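You operate a simulated robot arm through the tools that you are given. There is no shell and no other tool. Be economical: measure what you need, move in short steps, check, and stop when the job is done.

Carry out the task below with a simulated robot arm. There is one attempt and no reset: what you move stays moved.

TASK
Put the rocker blotter on the pink plate. Then take the date card and put it on the pink notepad.
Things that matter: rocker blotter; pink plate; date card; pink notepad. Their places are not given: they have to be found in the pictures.

It is judged by the outcome, as a careful person would: the job done as asked, and still so three seconds after it is handed in. It fails if anything else is knocked over, pushed out of place, dropped, spilled or broken.

THE ROBOT
A 6-joint arm with a two-finger parallel gripper, fixed in place. Base frame: the origin is at the foot of the arm, x ahead of it, y to its left, z up; the work surface is at about z = 760. Lengths are in mm, angles in rad, forces in N, time in s.
With the tool pointing down near the work surface it reaches from about 260 to 680 mm from the base axis. Its first joint turns from -1.152 to 1.152 rad. Payload 2.9 kg.
Tool frame: the origin (TCP) lies between the finger pads and is the grasp point; the fingertips stand 30 mm ahead of it; z points along the fingers, y is the line along which they close. The gripper opens to 110 mm. The fingers are 20 mm wide and 10 mm thick; the gripper's body (48 by 112 mm) begins 55 mm behind the TCP.
Orientation is that of the tool frame in the base frame, as a unit quaternion [w, x, y, z]. With the fingers straight down and closing along the base's y, the tool's x points along the base's -x, its y along +y and its z along -z.

THE INTERFACE
- The arm moves only by the tool servo_tool. Its argument "moves" is one flat list of numbers, 6 for each row, row after row: the shift along the base's x, y, z in mm, then the turn, a rotation vector about the base's x, y, z in rad. In form: [dx, dy, dz, rx, ry, rz, dx, dy, dz, rx, ry, rz, ...]. A call has 1 to 12 rows; each row shifts and turns the commanded pose from where the row before left it. "claw" is the opening, from 0 (shut) to 1 (fully open), set as the call begins (left out, the last holds). A row lasts 0.2 s, in which the tool goes at most 50 mm and 0.15 rad; a call with a longer step from one row to the next is refused whole, and so is a gripper value outside its range. A pose out of reach is approached as far as the arm can. The call stops where the force on the tool passes 40 N (or 10 N more than at its start, if that is more) or the arm is blocked; 0.2 s more then pass. The fingers move at their own pace (about 108 mm/s each) and stop on an object; they squeeze with about 31 N. The grip force told is the motor's: it shows also when the fingers shut on nothing. Time passes only in rows, and 0.2 s behind the last, so rows that do not move let the fingers close. It gives the time, the measured TCP pose, the force on the tool (base axes), the opening and the grip force at its end, in the units of the frame above (readings bear some noise), and new pictures: "views" is both (left out), scene, wrist or none.
- Cameras (640 x 400 px; columns grow to the right, rows downward): "scene" is fixed at [56.2, 416.9, 1386.3]; the picture's right is [-0.92, -0.40, 0.00], its down [-0.21, 0.48, -0.85] and it looks along [0.34, -0.78, -0.53] (base axes); focal length 342 px, centre (320, 200). "wrist" rides on the gripper at [-36, 0, -57] in the tool frame; the picture's right is [0.00, -1.00, 0.00], its down [0.97, 0.00, -0.24] and it looks along [0.24, 0.00, 0.97] (tool axes); focal length 218 px, centre (320, 200).
- point_at(camera, pixels): there is no depth. For up to 12 entries [column, row, z] of the newest picture of that camera ("zoom" is the newest enlarged one), the place [x, y] in the base frame at which the ray of that pixel passes the height z, good to about 2 mm. No time passes.
- close_up(camera, box): a new picture of the part [left, top, right, bottom] of that camera's present view, enlarged. No time passes.
- hand_in(): hands the job in; it is judged then, once.

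Work in short steps. Measure before you move; look again where a grasp or a placing could have gone wrong, and mend it. You have 80 turns and 120 pictures in all, those below and enlarged ones among them. Open the gripper and draw the arm clear of the work before you hand the job in, unless the task says otherwise; then end with one line.

The tools are called by a JSON object that holds its "method" and its "body". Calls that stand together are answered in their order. servo_tool: Moves the arm, as the interface text tells. Its arguments: {"type":"object","properties":{"moves":{"type":"array","items":{"type":"number"}},"claw":{"type":"number"},"views":{"type":"string","enum":["both","scene","wrist","none"]}},"required":["moves"]} The other tools are called the same way: point_at (camera, pixels) gives the place at which the rays of pixels pass given heights; close_up (camera, box) takes an enlarged picture of a part of a camera's view; hand_in () hands the job in.

At the start:

```text
t: 0.0
tcp_pos: [445.4, -58.1, 1063.6]
orientation: [0.0, 0.001, 1.0, 0.0]
contact_force: [-0.3, 0.7, -0.1]
grip_width: 110.0
grip_force: 0.0
```

scene: 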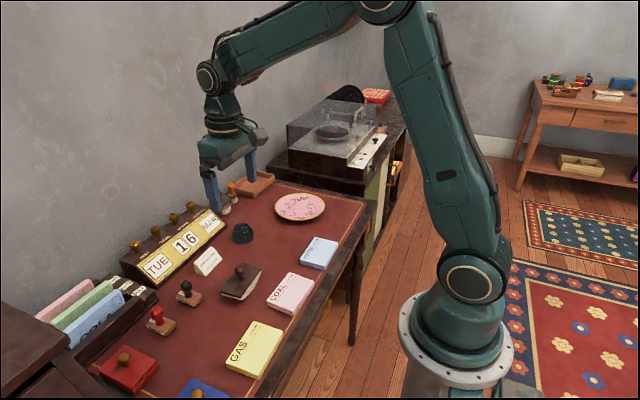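
wrist: 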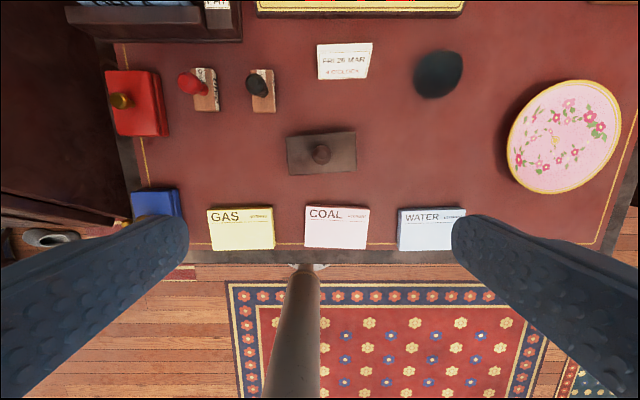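

The rocker blotter looks like the brown block with a knob at wrist (321,152), the date card is at (344,60), the COAL pad at (336,227), and the plate at (565,137). I'll enlarge these before measuring.

{"method": "close_up", "body": {"camera": "scene", "box": [170, 180, 350, 320]}}

{"method": "close_up", "body": {"camera": "wrist", "box": [270, 30, 480, 260]}}

{"method": "point_at", "body": {"camera": "wrist", "pixels": [[287, 135, 780], [355, 131, 780], [357, 173, 780], [290, 175, 780], [321, 152, 810], [316, 44, 775], [373, 42, 775], [366, 79, 765], [319, 79, 765], [565, 137, 770], [336, 227, 775]]}}

```text
2.86 times, centred on (260, 250) of scene
```

zoom: 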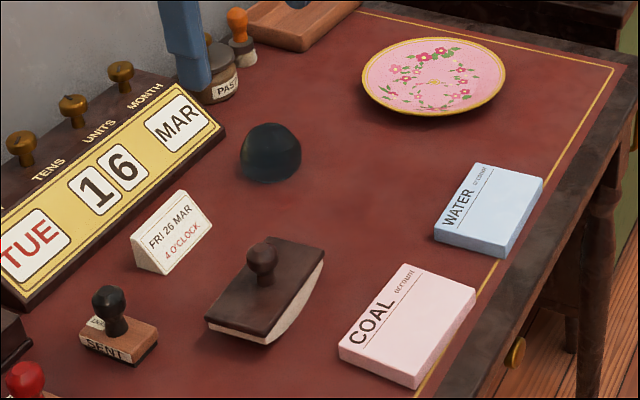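

```text
1.74 times, centred on (375, 145) of wrist
```

zoom: 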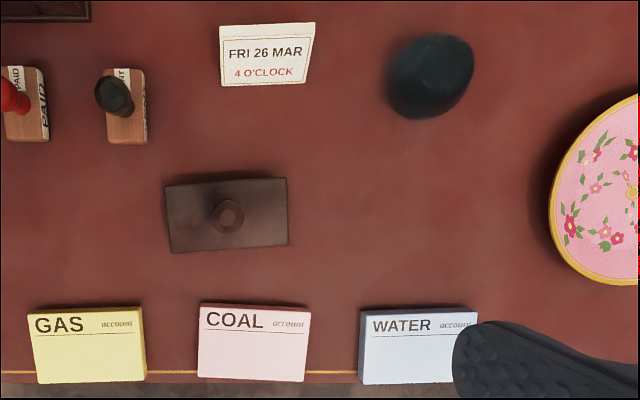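

```text
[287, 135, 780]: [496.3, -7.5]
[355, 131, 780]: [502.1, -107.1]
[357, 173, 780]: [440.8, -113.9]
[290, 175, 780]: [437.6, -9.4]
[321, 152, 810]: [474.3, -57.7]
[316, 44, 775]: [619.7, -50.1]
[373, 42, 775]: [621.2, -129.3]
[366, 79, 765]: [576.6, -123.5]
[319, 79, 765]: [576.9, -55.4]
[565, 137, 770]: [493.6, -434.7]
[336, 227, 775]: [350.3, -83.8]
```

Now I triangulate heights of the blotter's knob, its top plate and the card by using both cameras.

{"method": "point_at", "body": {"camera": "scene", "pixels": [[239.7, 268, 800], [239.7, 268, 810], [239.7, 268, 820], [261.5, 267.5, 780], [261.5, 267.5, 790], [220.3, 292, 780], [220.3, 292, 790], [212, 247, 790], [193.5, 263, 790], [197, 275, 762], [222, 259, 762], [300, 207, 770]]}}

{"method": "point_at", "body": {"camera": "wrist", "pixels": [[321, 152, 800], [321, 152, 820], [287, 135, 790], [287, 135, 800], [357, 173, 790], [357, 131, 790], [290, 175, 790], [317, 44, 795], [373, 42, 795]]}}

{"method": "close_up", "body": {"camera": "scene", "box": [180, 230, 280, 310]}}

```text
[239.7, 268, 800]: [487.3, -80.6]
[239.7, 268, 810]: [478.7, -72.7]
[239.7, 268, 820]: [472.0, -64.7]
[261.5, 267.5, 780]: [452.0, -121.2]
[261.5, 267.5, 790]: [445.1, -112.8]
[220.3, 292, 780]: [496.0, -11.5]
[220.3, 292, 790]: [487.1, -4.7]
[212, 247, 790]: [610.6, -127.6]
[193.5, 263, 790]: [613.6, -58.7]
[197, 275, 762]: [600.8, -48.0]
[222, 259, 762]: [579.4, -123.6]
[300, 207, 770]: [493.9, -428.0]
```

```text
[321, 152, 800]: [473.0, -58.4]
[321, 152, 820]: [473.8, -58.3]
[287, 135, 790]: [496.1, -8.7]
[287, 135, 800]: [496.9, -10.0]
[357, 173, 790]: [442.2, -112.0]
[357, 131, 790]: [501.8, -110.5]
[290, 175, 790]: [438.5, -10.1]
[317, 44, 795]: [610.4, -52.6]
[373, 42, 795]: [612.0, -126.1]
```

```text
5.00 times, centred on (230, 270) of scene
```

zoom: 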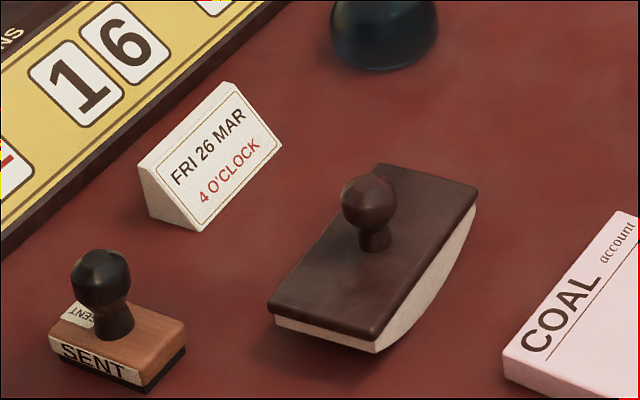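

The blotter is about 62 mm wide in x, 103 mm long in y, centred near (470,-60), with its plate top at about 790 and knob top at about 825. I'll turn the gripper about -90° so it closes across the width, and hover above it.

{"method": "servo_tool", "body": {"moves": [2.24, -0.17, -14, 0, 0, -0.1392, 2.24, -0.17, -14, 0, 0, -0.1392, 2.24, -0.17, -14, 0, 0, -0.1392, 2.24, -0.17, -14, 0, 0, -0.1392, 2.24, -0.17, -14, 0, 0, -0.1392, 2.24, -0.17, -14, 0, 0, -0.1392, 2.24, -0.17, -14, 0, 0, -0.1392, 2.24, -0.17, -14, 0, 0, -0.1392, 2.24, -0.17, -14, 0, 0, -0.1392, 2.24, -0.17, -14, 0, 0, -0.1392, 2.24, -0.17, -14, 0, 0, -0.1392, 0, 0, 0, 0, 0, 0], "claw": 1}}

```text
t: 2.6
tcp_pos: [470.9, -59.8, 907.7]
orientation: [0.0, 0.694, 0.72, 0.001]
contact_force: [0.1, 0.1, 0.0]
grip_width: 109.8
grip_force: 0.0
```

scene: 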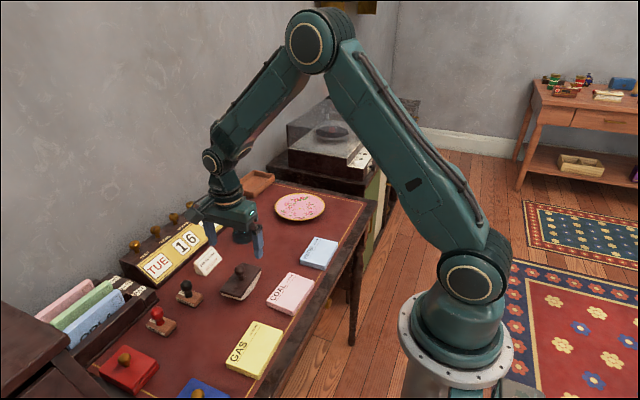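
wrist: 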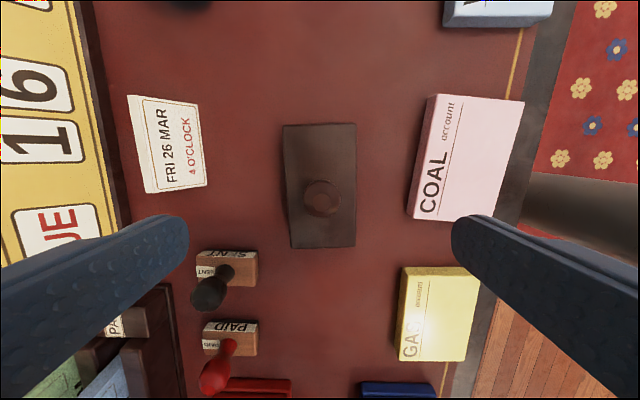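

The blotter now shows at wrist (283..356, 124..248) and looks aligned with the tool. I'll measure its corners, the card and the pads.

{"method": "point_at", "body": {"camera": "wrist", "pixels": [[283, 126, 790], [355, 124, 790], [357, 247, 790], [291, 248, 790], [322, 195, 825], [128, 96, 797], [143, 193, 797], [200, 101, 762], [207, 187, 762], [438, 94, 770], [524, 102, 770], [492, 222, 770]]}}

{"method": "close_up", "body": {"camera": "wrist", "box": [100, 60, 420, 260]}}

```text
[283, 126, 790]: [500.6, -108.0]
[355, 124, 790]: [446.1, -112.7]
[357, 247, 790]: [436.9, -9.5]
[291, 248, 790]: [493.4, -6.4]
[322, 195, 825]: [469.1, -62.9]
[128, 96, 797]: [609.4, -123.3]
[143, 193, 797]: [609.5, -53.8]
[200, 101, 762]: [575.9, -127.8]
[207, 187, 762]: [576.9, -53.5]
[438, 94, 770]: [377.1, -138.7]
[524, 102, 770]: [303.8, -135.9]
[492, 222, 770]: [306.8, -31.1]
```

```text
2.00 times, centred on (260, 160) of wrist
```

zoom: 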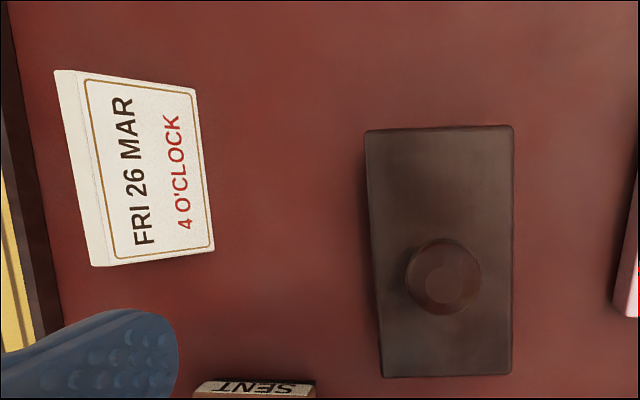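

The blotter's yaw is about 0.075 rad and its centre about (469.3,-59.2). I'll turn slightly, shift 1.5 mm and descend to TCP z≈798 with the fingers open.

{"method": "servo_tool", "body": {"moves": [-1.5, 0.5, -16, 0, 0, 0.035, 0, 0, -18, 0, 0, 0, 0, 0, -18, 0, 0, 0, 0, 0, -18, 0, 0, 0, 0, 0, -16, 0, 0, 0, 0, 0, -14, 0, 0, 0, 0, 0, -10, 0, 0, 0, 0, 0, 0, 0, 0, 0], "claw": 1}}

```text
t: 4.4
tcp_pos: [467.7, -59.0, 798.1]
orientation: [0.0, 0.681, 0.732, 0.0]
contact_force: [0.5, 0.5, -0.9]
grip_width: 110.1
grip_force: 0.0
```

scene: 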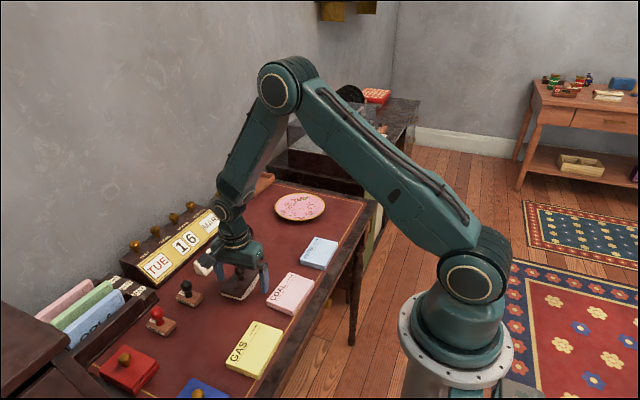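
wrist: 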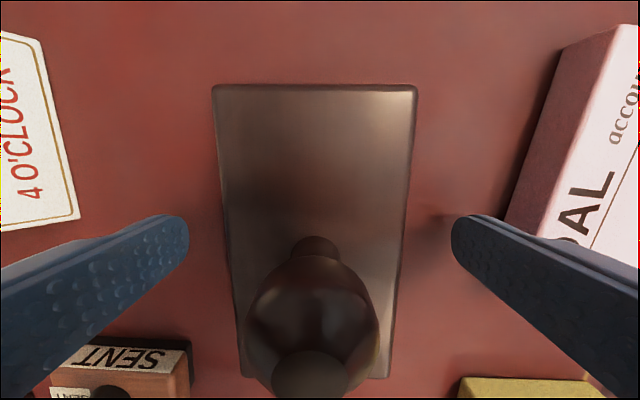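

The fingers straddle the blotter cleanly, so I close and let the grip settle.

{"method": "servo_tool", "body": {"moves": [0, 0, 0, 0, 0, 0, 0, 0, 0, 0, 0, 0, 0, 0, 0, 0, 0, 0, 0, 0, 0, 0, 0, 0], "claw": 0, "views": "wrist"}}

```text
t: 5.4
tcp_pos: [467.7, -58.7, 799.6]
orientation: [-0.001, 0.681, 0.732, 0.0]
contact_force: [0.6, -0.5, 0.1]
grip_width: 57.4
grip_force: 30.8
```

wrist: 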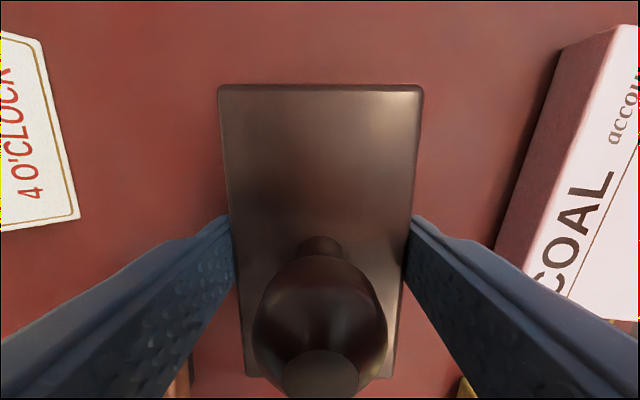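

Held at 57 mm width. Lift about 120 mm to see the plate from above.

{"method": "servo_tool", "body": {"moves": [0, 0, 10, 0, 0, 0, 0, 0, 20, 0, 0, 0, 0, 0, 30, 0, 0, 0, 0, 0, 30, 0, 0, 0, 0, 0, 30, 0, 0, 0, 0, 0, 0, 0, 0, 0]}}

{"method": "close_up", "body": {"camera": "scene", "box": [210, 160, 350, 250]}}

```text
t: 6.8
tcp_pos: [469.6, -58.2, 918.8]
orientation: [0.0, 0.681, 0.733, 0.0]
contact_force: [0.2, -0.3, -2.5]
grip_width: 57.4
grip_force: 31.1
```

scene: 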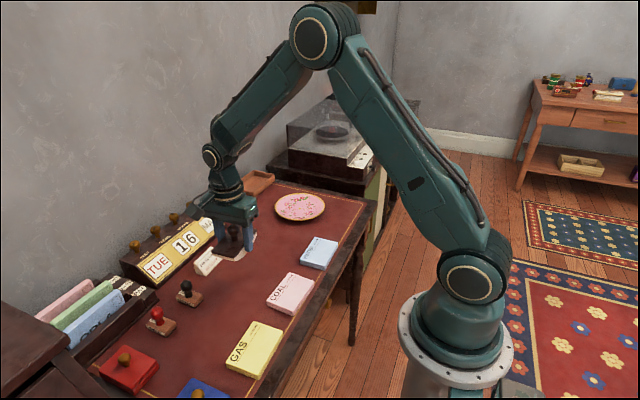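
wrist: 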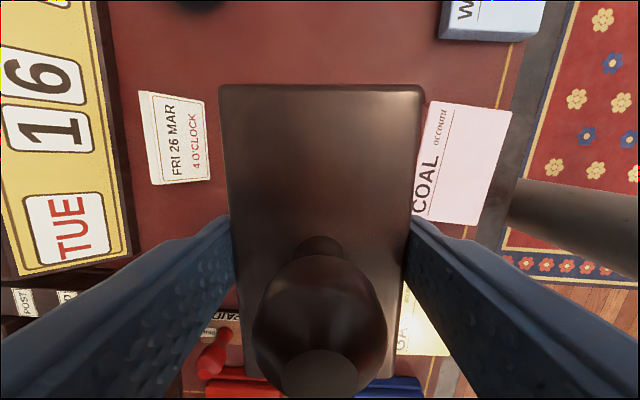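

```text
4.44 times, centred on (280, 205) of scene
```

zoom: 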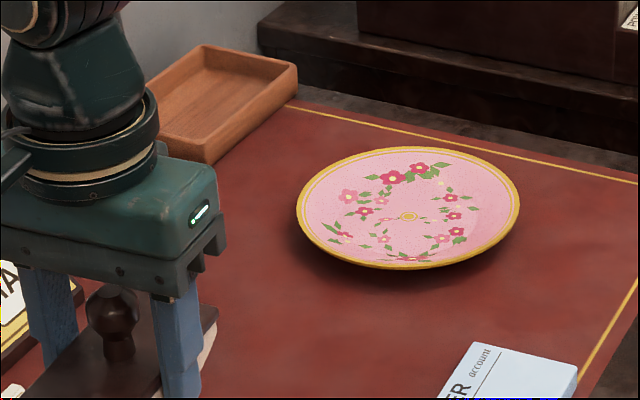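

The plate's rim spans zoom (296..520, 147..270), with its centre motif at (408,216). I'll locate these points.

{"method": "point_at", "body": {"camera": "zoom", "pixels": [[296, 205, 776], [520, 195, 776], [400, 147, 776], [408, 270, 776], [408, 216, 766], [408, 216, 770], [408, 208, 776], [300, 65, 765], [211, 163, 765]]}}

```text
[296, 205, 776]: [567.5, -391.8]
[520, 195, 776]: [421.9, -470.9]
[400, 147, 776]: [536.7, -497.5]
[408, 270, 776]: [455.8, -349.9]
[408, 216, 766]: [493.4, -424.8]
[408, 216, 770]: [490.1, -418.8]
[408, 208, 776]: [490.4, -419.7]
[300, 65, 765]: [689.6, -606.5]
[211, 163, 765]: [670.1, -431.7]
```

The plate's centre is about (494,-427) with a diameter near 165. I carry the blotter over at z≈919, about 37 mm per row.

{"method": "servo_tool", "body": {"moves": [1, -15, 0, 0, 0, 0, 2.4, -35, 0, 0, 0, 0, 2.4, -35, 0, 0, 0, 0, 2.4, -35, 0, 0, 0, 0, 2.4, -35, 0, 0, 0, 0, 2.4, -38, 0, 0, 0, 0, 2.4, -38, 0, 0, 0, 0, 2.4, -38, 0, 0, 0, 0, 2.4, -38, 0, 0, 0, 0, 2.4, -32, 0, 0, 0, 0, 2, -30, 0, 0, 0, 0, 0, 0, 0, 0, 0, 0]}}

{"method": "close_up", "body": {"camera": "scene", "box": [210, 130, 370, 250]}}

```text
t: 9.4
tcp_pos: [493.2, -426.7, 917.2]
orientation: [0.001, 0.68, 0.734, 0.0]
contact_force: [-0.8, 0.3, -1.9]
grip_width: 57.5
grip_force: 30.6
```

scene: 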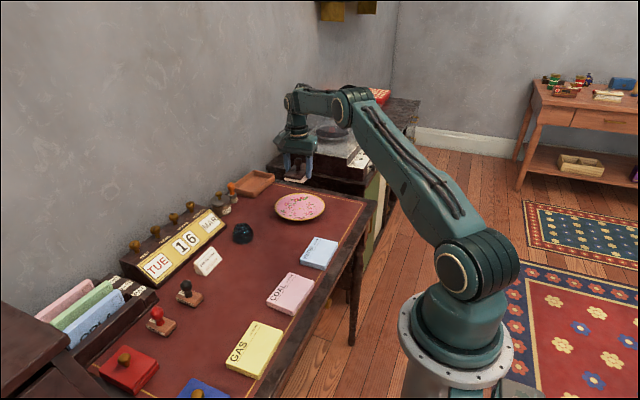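
wrist: 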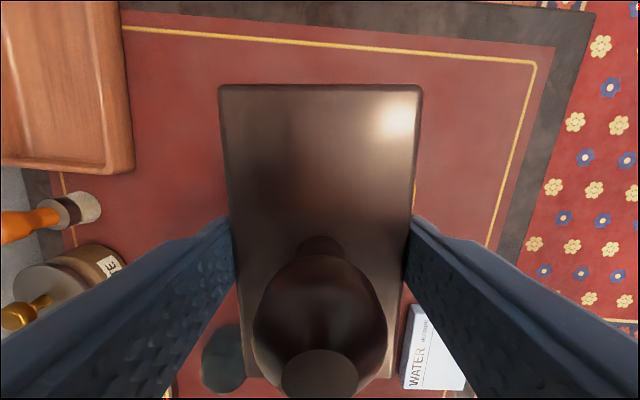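

```text
3.33 times, centred on (290, 190) of scene
```

zoom: 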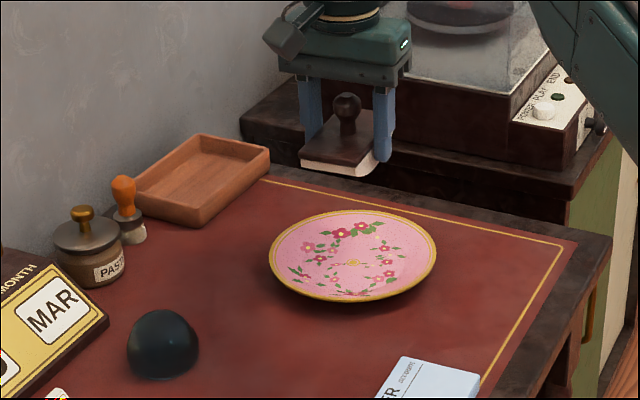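

The wrist view hides the plate fully behind the blotter, which fits it being centred beneath. I descend to about z 835 and check.

{"method": "servo_tool", "body": {"moves": [0.5, 0, -20, 0, 0, 0, 0, 0, -25, 0, 0, 0, 0, 0, -22, 0, 0, 0, 0, 0, -15, 0, 0, 0, 0, 0, 0, 0, 0, 0]}}

{"method": "close_up", "body": {"camera": "scene", "box": [240, 150, 360, 240]}}

```text
t: 10.6
tcp_pos: [494.0, -428.4, 836.6]
orientation: [0.0, 0.681, 0.732, 0.0]
contact_force: [0.0, 0.2, -3.9]
grip_width: 57.6
grip_force: 31.0
```

scene: 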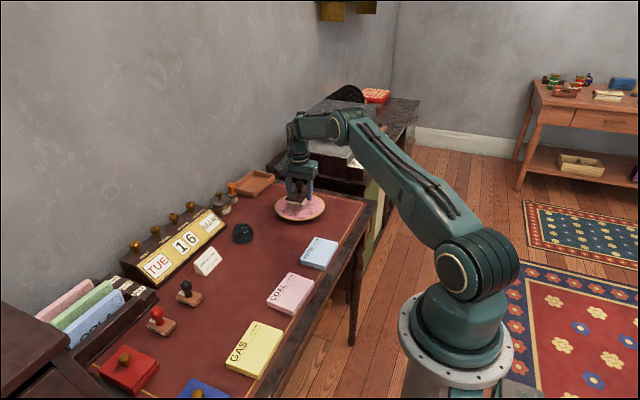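
wrist: 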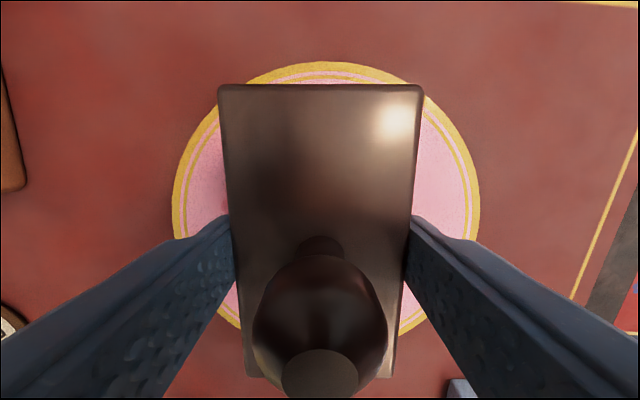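

```text
4.44 times, centred on (300, 195) of scene
```

zoom: 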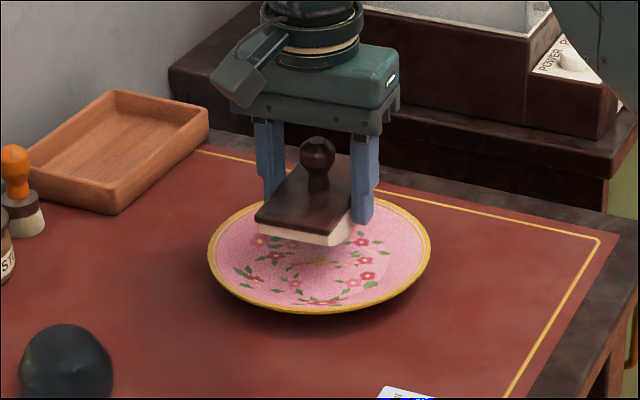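

The plate rim is visible in the wrist view at left 172, right 480 and top 62. I'll check its centre.

{"method": "point_at", "body": {"camera": "wrist", "pixels": [[172, 205, 776], [480, 205, 776], [328, 62, 776], [172, 205, 772], [480, 205, 772], [328, 62, 772]]}}

```text
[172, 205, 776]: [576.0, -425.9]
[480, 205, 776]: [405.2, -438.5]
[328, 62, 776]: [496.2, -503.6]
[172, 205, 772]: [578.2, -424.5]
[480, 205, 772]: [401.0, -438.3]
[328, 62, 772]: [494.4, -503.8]
```

The centre is about (490.5,-423). I'll shift (-3.5,+4) and lower to about z 810, then feel for contact in small steps.

{"method": "servo_tool", "body": {"moves": [-3.5, 4, -10, 0, 0, 0, 0, 0, -10, 0, 0, 0, 0, 0, -6, 0, 0, 0, 0, 0, 0, 0, 0, 0], "views": "scene"}}

{"method": "close_up", "body": {"camera": "scene", "box": [260, 170, 340, 230]}}

```text
t: 11.6
tcp_pos: [490.9, -424.9, 812.4]
orientation: [0.0, 0.681, 0.733, 0.0]
contact_force: [-0.7, -0.2, -2.8]
grip_width: 57.4
grip_force: 31.5
```

scene: 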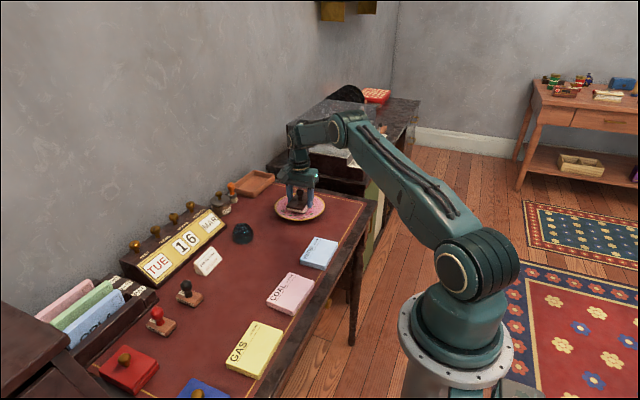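

```text
6.67 times, centred on (300, 200) of scene
```

zoom: 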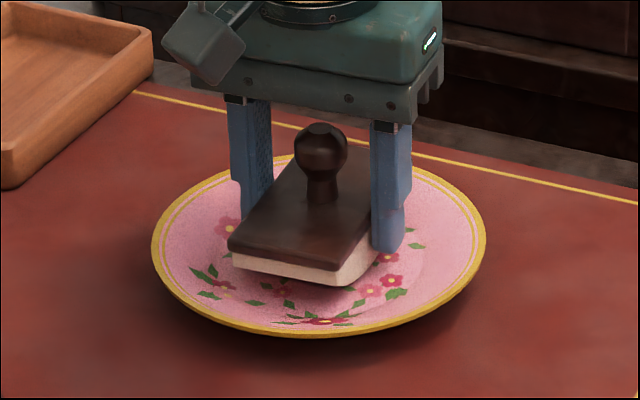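

No contact yet (z 812.4, -2.8 N, just the weight). I continue in 2 mm steps.

{"method": "servo_tool", "body": {"moves": [0, 0, -2, 0, 0, 0, 0, 0, -2, 0, 0, 0, 0, 0, 0, 0, 0, 0], "views": "none"}}

```text
t: 12.4
tcp_pos: [490.5, -424.9, 810.0]
orientation: [0.003, 0.68, 0.733, 0.0]
contact_force: [-4.7, 5.3, 20.2]
grip_width: 57.7
grip_force: 31.1
```

Contact at z≈810 with 20 N. I relieve it by 1 mm and open to about 78 mm.

{"method": "servo_tool", "body": {"moves": [0, 0, 1, 0, 0, 0, 0, 0, 0, 0, 0, 0], "views": "none"}}

{"method": "servo_tool", "body": {"moves": [0, 0, 0, 0, 0, 0, 0, 0, 0, 0, 0, 0], "claw": 0.72}}

{"method": "close_up", "body": {"camera": "scene", "box": [260, 170, 340, 230]}}

```text
t: 13.0
tcp_pos: [489.8, -424.7, 809.1]
orientation: [0.003, 0.681, 0.733, 0.0]
contact_force: [-0.4, -2.3, 21.5]
grip_width: 57.8
grip_force: 31.3
```

```text
t: 13.6
tcp_pos: [489.4, -423.4, 807.6]
orientation: [-0.001, 0.681, 0.732, 0.001]
contact_force: [-0.2, -1.0, -0.1]
grip_width: 79.2
grip_force: 0.1
```

scene: 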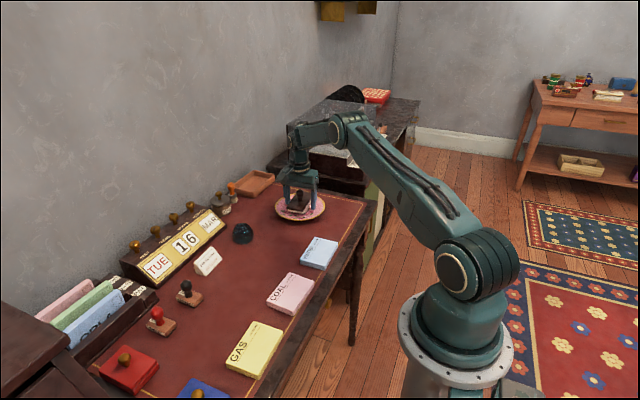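
wrist: 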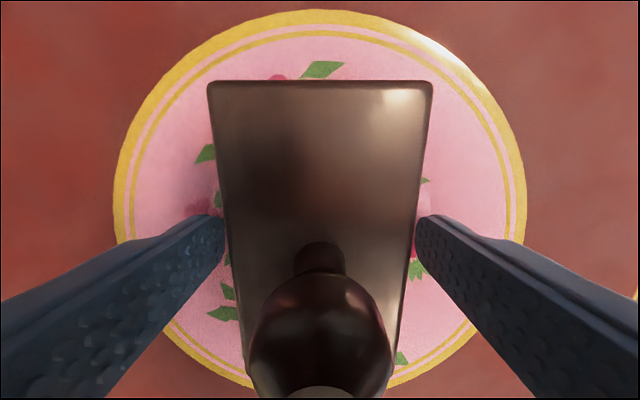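

```text
6.67 times, centred on (300, 200) of scene
```

zoom: 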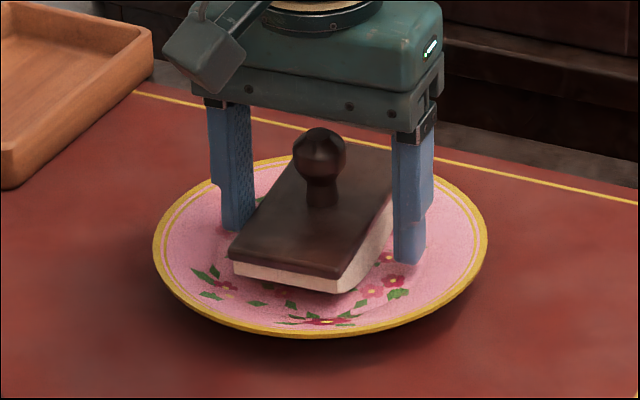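

Blotter is released, standing on the plate. I go straight up and then check.

{"method": "servo_tool", "body": {"moves": [0, 0, 12, 0, 0, 0, 0, 0, 25, 0, 0, 0, 0, 0, 35, 0, 0, 0, 0, 0, 40, 0, 0, 0, 0, 0, 20, 0, 0, 0]}}

{"method": "close_up", "body": {"camera": "scene", "box": [260, 170, 340, 230]}}

```text
t: 14.8
tcp_pos: [490.4, -426.8, 941.2]
orientation: [0.0, 0.681, 0.732, 0.0]
contact_force: [0.4, 0.1, -0.1]
grip_width: 79.2
grip_force: 0.0
```

scene: 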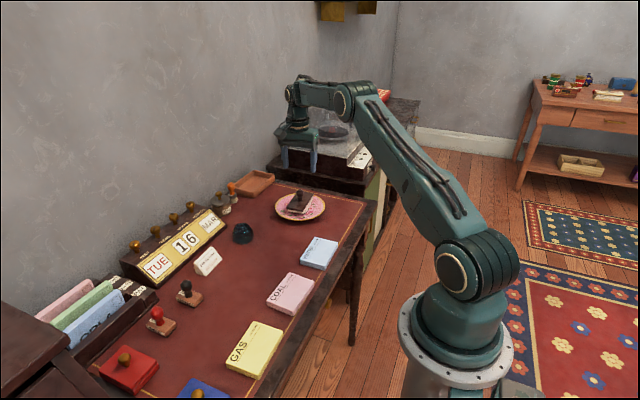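
wrist: 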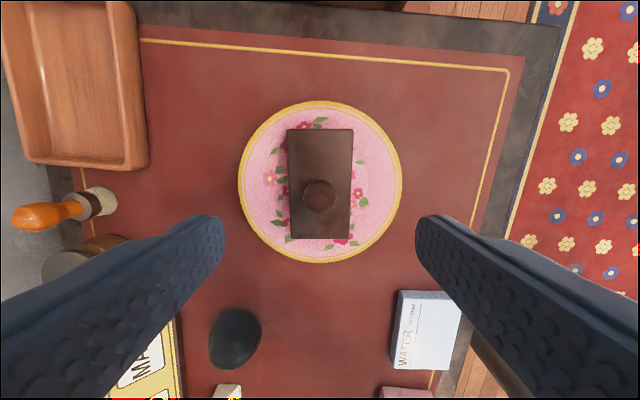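

```text
6.67 times, centred on (300, 200) of scene
```

zoom: 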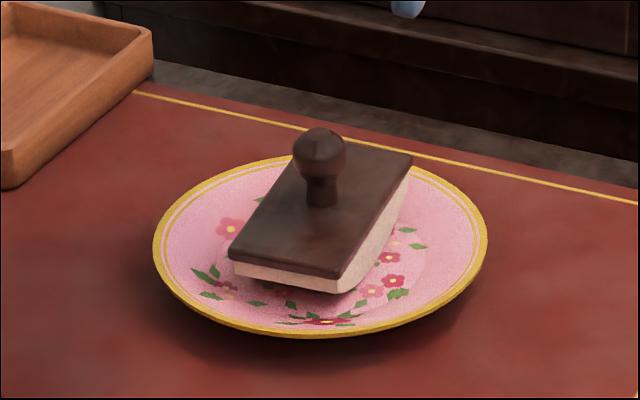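

The blotter sits centred on the plate. Now I travel to above the card, about (594,-89), turning back so the fingers close along y.

{"method": "servo_tool", "body": {"moves": [8.6, 28.1, 0, 0, 0, 0.1247, 8.6, 28.1, 0, 0, 0, 0.1247, 8.6, 28.1, 0, 0, 0, 0.1247, 8.6, 28.1, 0, 0, 0, 0.1247, 8.6, 28.1, 0, 0, 0, 0.1247, 8.6, 28.1, 0, 0, 0, 0.1247, 8.6, 28.1, 0, 0, 0, 0.1247, 8.6, 28.1, 0, 0, 0, 0.1247, 8.6, 28.1, 0, 0, 0, 0.1247, 8.6, 28.1, 0, 0, 0, 0.1247, 8.6, 28.1, 0, 0, 0, 0.1247, 8.6, 28.1, 0, 0, 0, 0.1247], "claw": 1}}

```text
t: 17.4
tcp_pos: [592.5, -85.8, 939.3]
orientation: [0.0, -0.001, 1.0, 0.0]
contact_force: [0.5, -0.1, 0.3]
grip_width: 110.1
grip_force: 0.0
```

scene: 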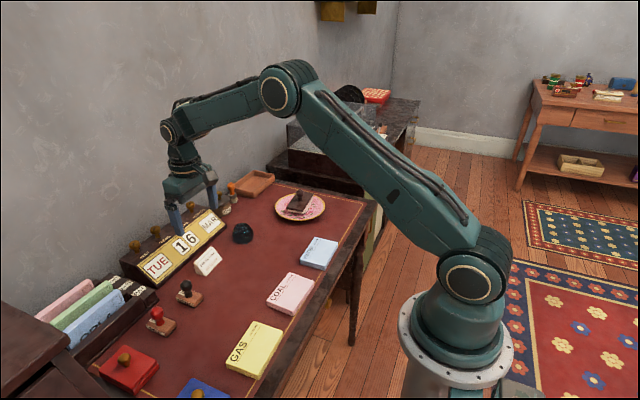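
wrist: 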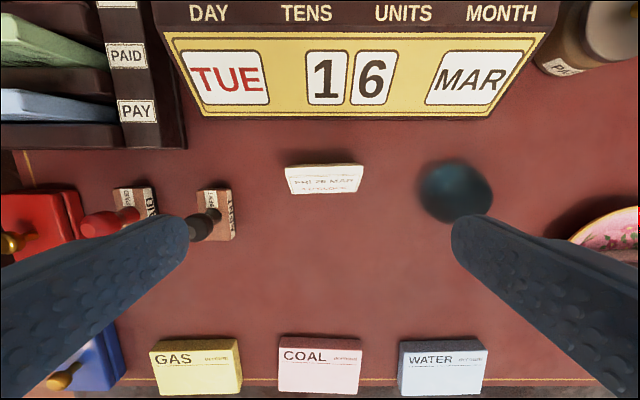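

I zoom on the card and measure its corners, the calendar's front edge, the black dome and the SENT stamp for clearance.

{"method": "close_up", "body": {"camera": "wrist", "box": [260, 90, 420, 210]}}

{"method": "point_at", "body": {"camera": "wrist", "pixels": [[285, 167, 797], [363, 164, 797], [291, 193, 762], [357, 192, 762], [203, 117, 765], [430, 117, 765], [420, 190, 790], [236, 215, 790], [236, 235, 765], [284, 348, 775], [361, 348, 775], [279, 390, 775]]}}

```text
3.33 times, centred on (340, 150) of wrist
```

zoom: 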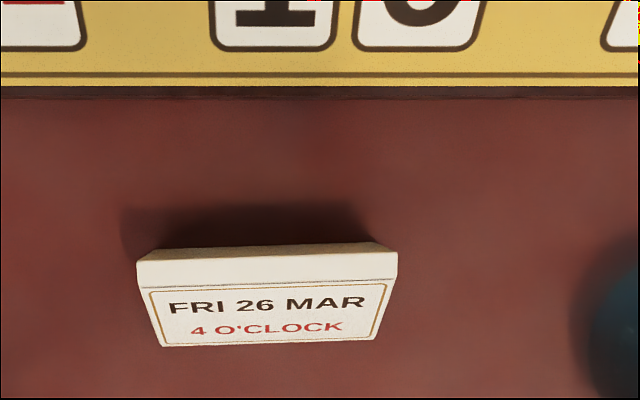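

```text
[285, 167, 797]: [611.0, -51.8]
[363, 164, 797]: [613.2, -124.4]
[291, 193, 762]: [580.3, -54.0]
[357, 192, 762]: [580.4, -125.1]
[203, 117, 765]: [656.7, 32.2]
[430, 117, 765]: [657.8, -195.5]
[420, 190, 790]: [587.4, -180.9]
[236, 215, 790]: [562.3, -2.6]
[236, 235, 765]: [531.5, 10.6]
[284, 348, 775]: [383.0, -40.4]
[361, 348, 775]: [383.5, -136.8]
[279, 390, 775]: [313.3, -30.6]
```

The card centre is about (600,-88.7), 72 mm long in y, with no yaw. Clearances are fine, so I descend to about z 830 first.

{"method": "servo_tool", "body": {"moves": [3.5, -1.5, -20, 0, 0, 0, 4, -1.5, -25, 0, 0, 0, 0, 0, -25, 0, 0, 0, 0, 0, -22, 0, 0, 0, 0, 0, -17, 0, 0, 0, 0, 0, 0, 0, 0, 0]}}

{"method": "close_up", "body": {"camera": "scene", "box": [160, 200, 260, 290]}}

```text
t: 18.8
tcp_pos: [600.5, -87.9, 831.2]
orientation: [0.0, 0.0, 1.0, 0.0]
contact_force: [0.7, -0.5, 0.0]
grip_width: 109.7
grip_force: 0.2
```

scene: 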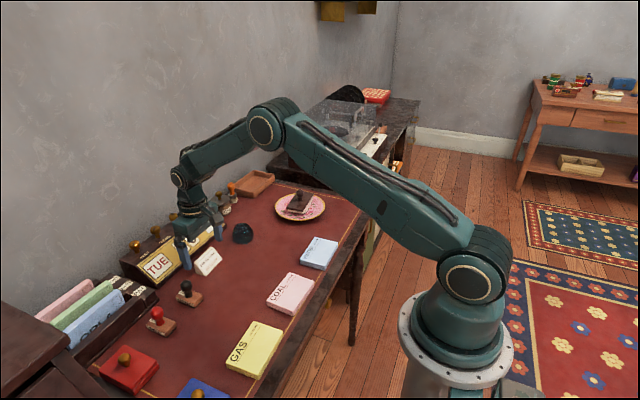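
wrist: 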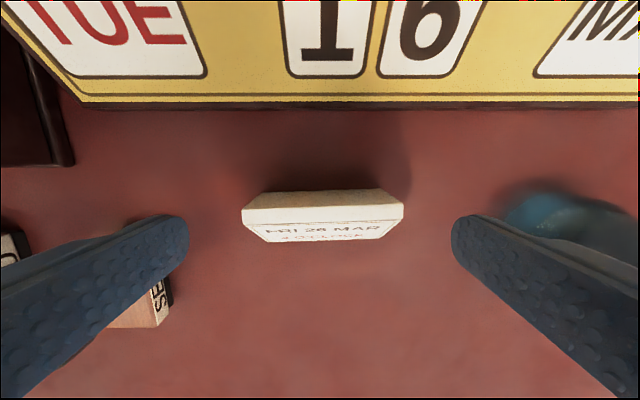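

```text
4.44 times, centred on (210, 245) of scene
```

zoom: 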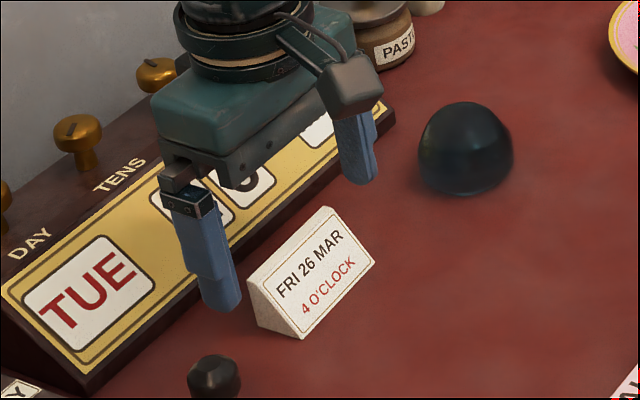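

I recheck the card's x position from this closer view.

{"method": "point_at", "body": {"camera": "wrist", "pixels": [[242, 208, 797], [403, 206, 797], [275, 192, 797], [385, 190, 797], [270, 242, 762], [378, 240, 762], [320, 108, 765], [505, 220, 770]]}}

```text
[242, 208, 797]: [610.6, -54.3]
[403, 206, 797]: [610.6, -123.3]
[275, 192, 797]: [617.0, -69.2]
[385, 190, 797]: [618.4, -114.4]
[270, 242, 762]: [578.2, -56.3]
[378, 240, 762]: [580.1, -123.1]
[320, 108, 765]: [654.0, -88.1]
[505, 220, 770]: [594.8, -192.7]
```

It's a wedge: vertical back at x≈610, front at 579. TCP at x 600 is good, so I descend to z≈796 and close.

{"method": "servo_tool", "body": {"moves": [0, -0.8, -15, 0, 0, 0, 0, 0, -12, 0, 0, 0, 0, 0, -8, 0, 0, 0, 0, 0, 0, 0, 0, 0], "views": "none"}}

{"method": "servo_tool", "body": {"moves": [0, 0, 0, 0, 0, 0, 0, 0, 0, 0, 0, 0, 0, 0, 0, 0, 0, 0], "claw": 0}}

{"method": "close_up", "body": {"camera": "scene", "box": [160, 200, 260, 290]}}

```text
t: 19.8
tcp_pos: [601.6, -89.1, 794.4]
orientation: [0.0, 0.001, 1.0, 0.0]
contact_force: [0.5, 0.4, 0.1]
grip_width: 110.1
grip_force: 0.1
```

```text
t: 20.6
tcp_pos: [601.7, -89.9, 795.0]
orientation: [0.001, 0.002, 1.0, 0.0]
contact_force: [-0.3, -0.6, -0.3]
grip_width: 71.4
grip_force: 31.5
```

scene: 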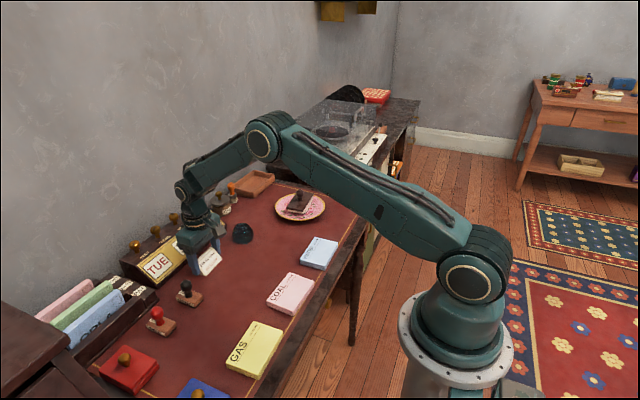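
wrist: 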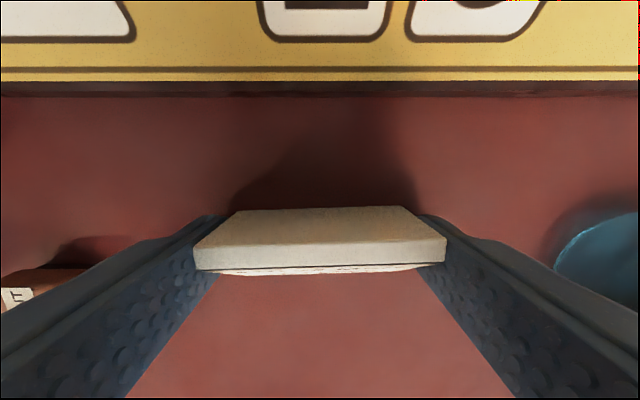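

```text
4.44 times, centred on (210, 245) of scene
```

zoom: 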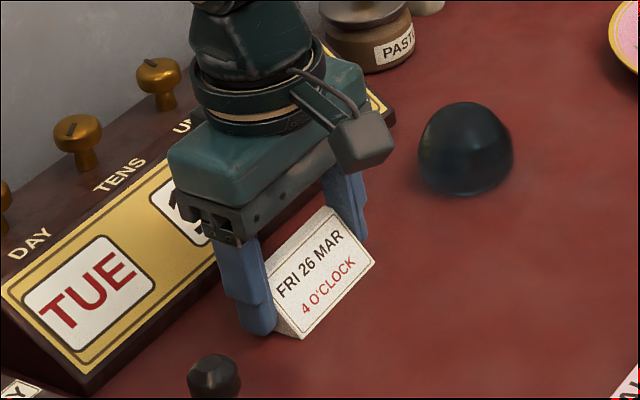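

Card gripped at 71 mm. I lift 110 mm.

{"method": "servo_tool", "body": {"moves": [0, 0, 10, 0, 0, 0, 0, 0, 25, 0, 0, 0, 0, 0, 35, 0, 0, 0, 0, 0, 40, 0, 0, 0, 0, 0, 0, 0, 0, 0]}}

{"method": "close_up", "body": {"camera": "scene", "box": [230, 250, 350, 340]}}

```text
t: 21.8
tcp_pos: [601.6, -91.1, 906.1]
orientation: [0.0, 0.001, 1.0, 0.0]
contact_force: [0.4, -0.6, -1.0]
grip_width: 71.1
grip_force: 31.1
```

scene: 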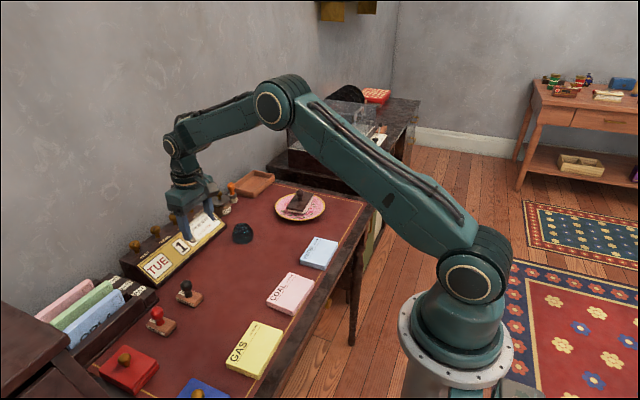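
wrist: 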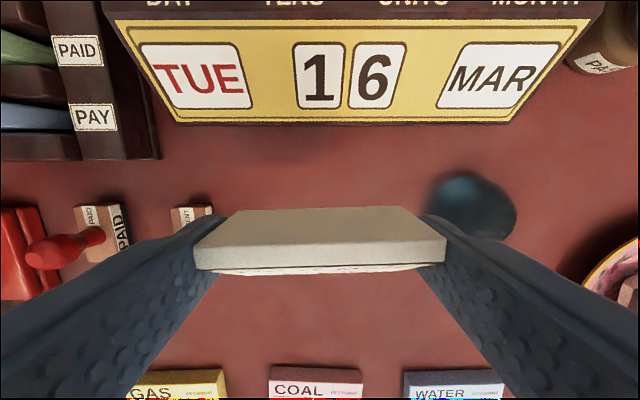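

```text
4.44 times, centred on (290, 295) of scene
```

zoom: 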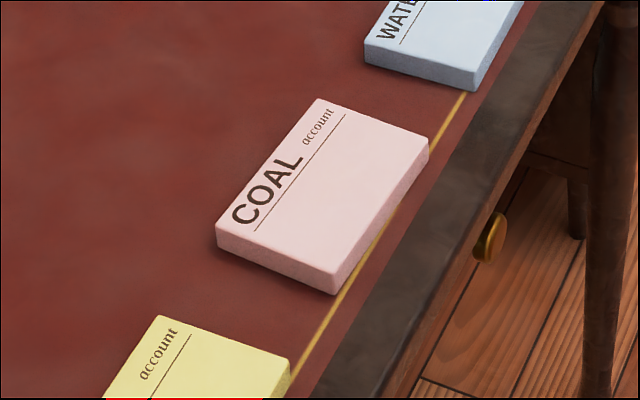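

Pad top corners in the zoom are (320,98), (428,138), (336,273) and (217,225); a bottom corner is (336,295). I measure its height and centre.

{"method": "point_at", "body": {"camera": "zoom", "pixels": [[336, 295, 760], [217, 247, 760], [428, 160, 760], [336, 273, 775], [217, 225, 775], [320, 98, 775], [428, 138, 775], [336, 273, 780], [217, 225, 780], [320, 98, 780], [428, 138, 780]]}}

```text
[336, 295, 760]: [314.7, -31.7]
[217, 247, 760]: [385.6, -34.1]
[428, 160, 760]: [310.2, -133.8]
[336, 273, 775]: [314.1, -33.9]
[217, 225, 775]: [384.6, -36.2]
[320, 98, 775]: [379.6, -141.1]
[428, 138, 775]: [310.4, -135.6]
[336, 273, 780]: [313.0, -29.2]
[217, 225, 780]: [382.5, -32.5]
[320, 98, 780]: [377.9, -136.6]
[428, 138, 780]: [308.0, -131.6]
```

Pad top is about z 776, centred at (347,-86), 70 × 103 mm. The card's centre is 7 mm nearer than the TCP, so the TCP target is (354,-86); I move there at height.

{"method": "servo_tool", "body": {"moves": [-15, 0.5, 0, 0, 0, 0, -30, 0.5, 0, 0, 0, 0, -35, 1, 0, 0, 0, 0, -35, 1, 0, 0, 0, 0, -35, 1, 0, 0, 0, 0, -35, 1, 0, 0, 0, 0, -35, 0, 0, 0, 0, 0, -27.6, 0, 0, 0, 0, 0.03, 0, 0, -25, 0, 0, 0, 0, 0, -25, 0, 0, 0, 0, 0, 0, 0, 0, 0]}}

{"method": "close_up", "body": {"camera": "scene", "box": [230, 230, 350, 320]}}

```text
t: 24.2
tcp_pos: [352.7, -86.0, 857.3]
orientation: [0.0, -0.014, 1.0, 0.0]
contact_force: [0.0, -0.1, -0.3]
grip_width: 71.5
grip_force: 31.0
```

scene: 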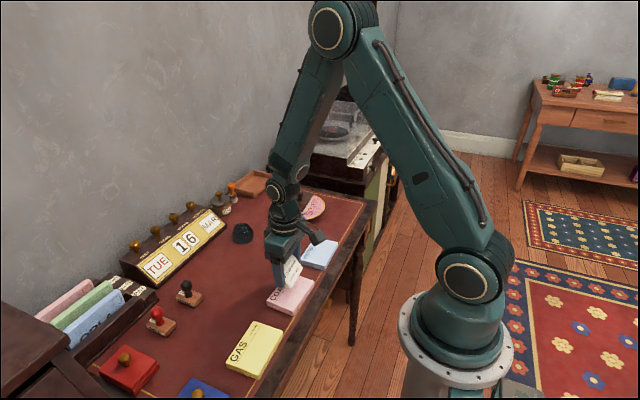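
wrist: 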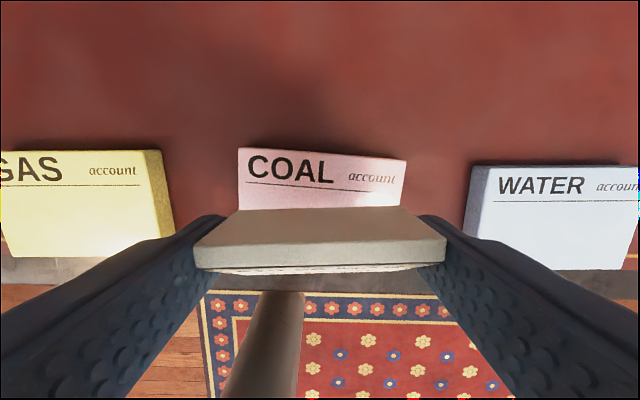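

```text
4.44 times, centred on (290, 275) of scene
```

zoom: 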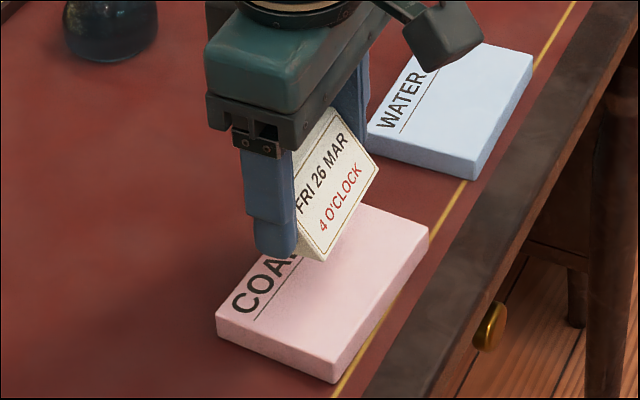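

I confirm the pad's far edge from the wrist view.

{"method": "point_at", "body": {"camera": "wrist", "pixels": [[238, 148, 776], [407, 160, 776], [238, 208, 776], [401, 208, 776]]}}

```text
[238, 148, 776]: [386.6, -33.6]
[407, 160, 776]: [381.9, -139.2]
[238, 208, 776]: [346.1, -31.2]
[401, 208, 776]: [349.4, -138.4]
```

Pad centre is about (349,-86), so I shift 2.5 mm forward and lower to about z 815.

{"method": "servo_tool", "body": {"moves": [2.5, 0, -14, 0, 0, 0, 0, 0, -16, 0, 0, 0, 0, 0, -11, 0, 0, 0, 0, 0, 0, 0, 0, 0], "views": "none"}}

{"method": "close_up", "body": {"camera": "scene", "box": [250, 240, 330, 300]}}

```text
t: 25.2
tcp_pos: [355.5, -85.6, 815.5]
orientation: [0.0, -0.014, 1.0, 0.0]
contact_force: [-0.8, -0.1, 0.2]
grip_width: 71.4
grip_force: 31.0
```

```text
6.67 times, centred on (290, 270) of scene
```

zoom: 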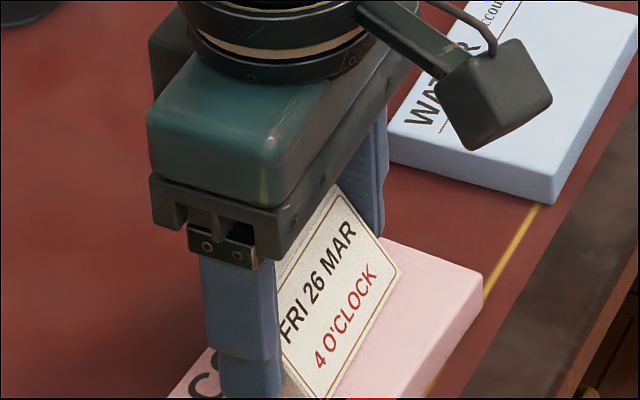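

A few more millimetres in small steps until contact shows.

{"method": "servo_tool", "body": {"moves": [0, 0, -2, 0, 0, 0, 0, 0, -1.5, 0, 0, 0, 0, 0, 0, 0, 0, 0], "views": "none"}}

```text
t: 26.0
tcp_pos: [357.0, -86.8, 811.8]
orientation: [0.001, -0.014, 1.0, -0.001]
contact_force: [-3.7, 0.5, 26.7]
grip_width: 71.4
grip_force: 31.6
```

Contact at z≈812. I ease up slightly and release to about 90 mm.

{"method": "servo_tool", "body": {"moves": [0, 0, 0.8, 0, 0, 0, 0, 0, 0, 0, 0, 0], "views": "none"}}

{"method": "servo_tool", "body": {"moves": [0, 0, 0, 0, 0, 0, 0, 0, 0, 0, 0, 0], "claw": 0.83}}

{"method": "close_up", "body": {"camera": "scene", "box": [250, 250, 330, 310]}}

```text
t: 26.6
tcp_pos: [357.7, -85.1, 810.7]
orientation: [0.001, -0.014, 1.0, 0.0]
contact_force: [1.7, -1.2, 8.0]
grip_width: 71.2
grip_force: 31.2
```

```text
t: 27.2
tcp_pos: [356.7, -83.8, 813.1]
orientation: [0.0, -0.014, 1.0, 0.0]
contact_force: [-0.3, 0.8, -1.0]
grip_width: 91.3
grip_force: 0.1
```

scene: 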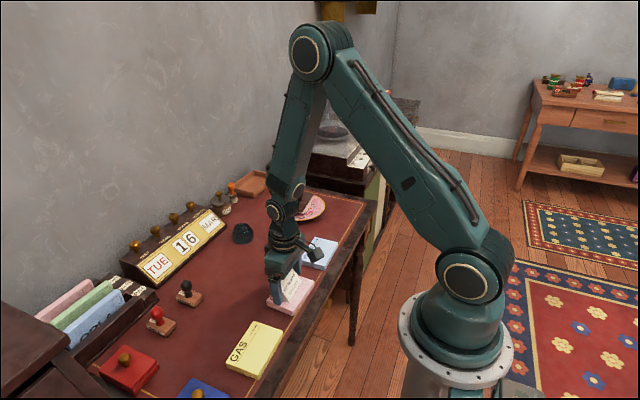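
wrist: 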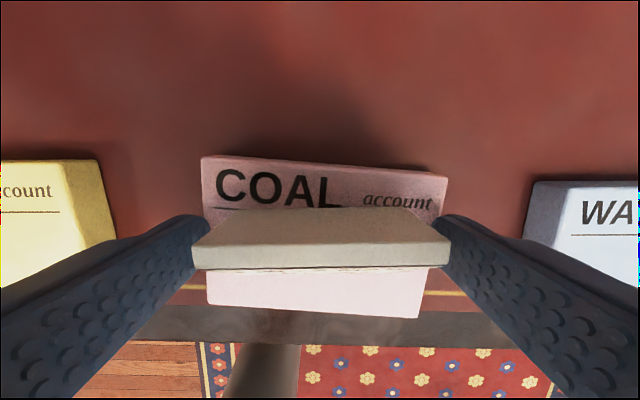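

```text
6.67 times, centred on (290, 280) of scene
```

zoom: 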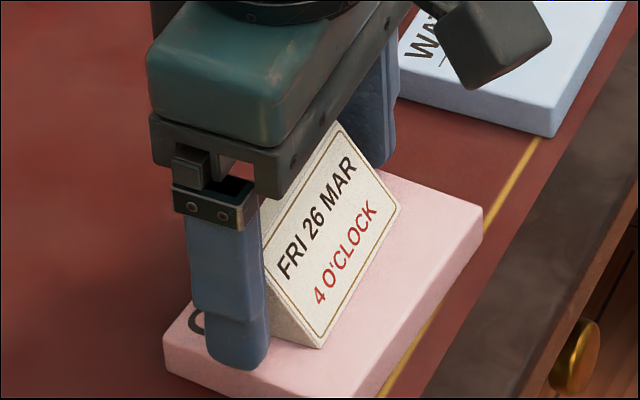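

The card stands on the pad. I retreat straight up and check everything.

{"method": "servo_tool", "body": {"moves": [0, 0, 10, 0, 0, 0, 0, 0, 25, 0, 0, 0, 0, 0, 40, 0, 0, 0, 0, 0, 45, 0, 0, 0, 15, 40, 20, 0, 0, 0, 20, 40, 0, 0, 0, 0, 0, 40, 0, 0, 0, 0]}}

{"method": "close_up", "body": {"camera": "scene", "box": [190, 180, 360, 320]}}

```text
t: 28.8
tcp_pos: [390.4, 32.6, 953.4]
orientation: [-0.001, -0.014, 1.0, 0.001]
contact_force: [-0.5, 0.7, 1.1]
grip_width: 91.4
grip_force: 0.2
```

scene: 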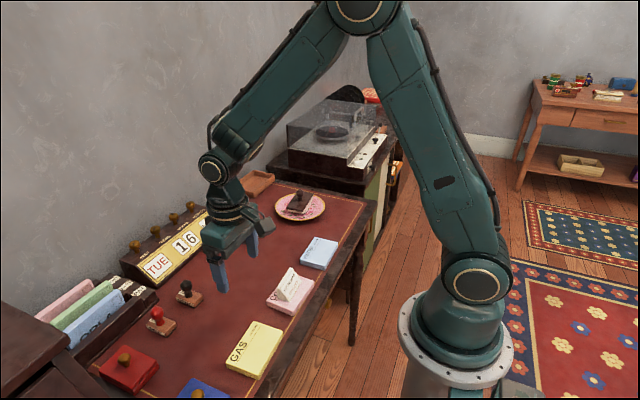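
wrist: 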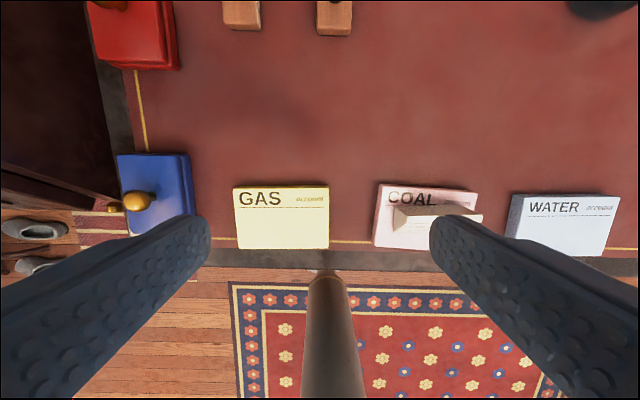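

```text
2.86 times, centred on (275, 250) of scene
```

zoom: 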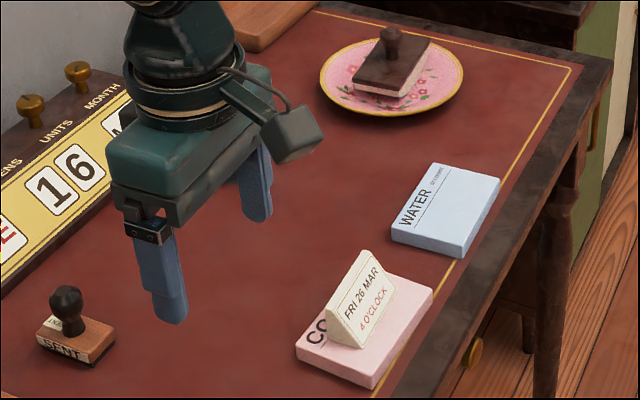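

Both objects are in place, nothing else has moved, and the arm is clear with the gripper open, so I hand in.

{"method": "hand_in", "body": {}}

```text
The job is handed in.
```

The rocker blotter is on the pink plate and the date card is standing on the pink (COAL) notepad; nothing else looked disturbed in the last pictures.
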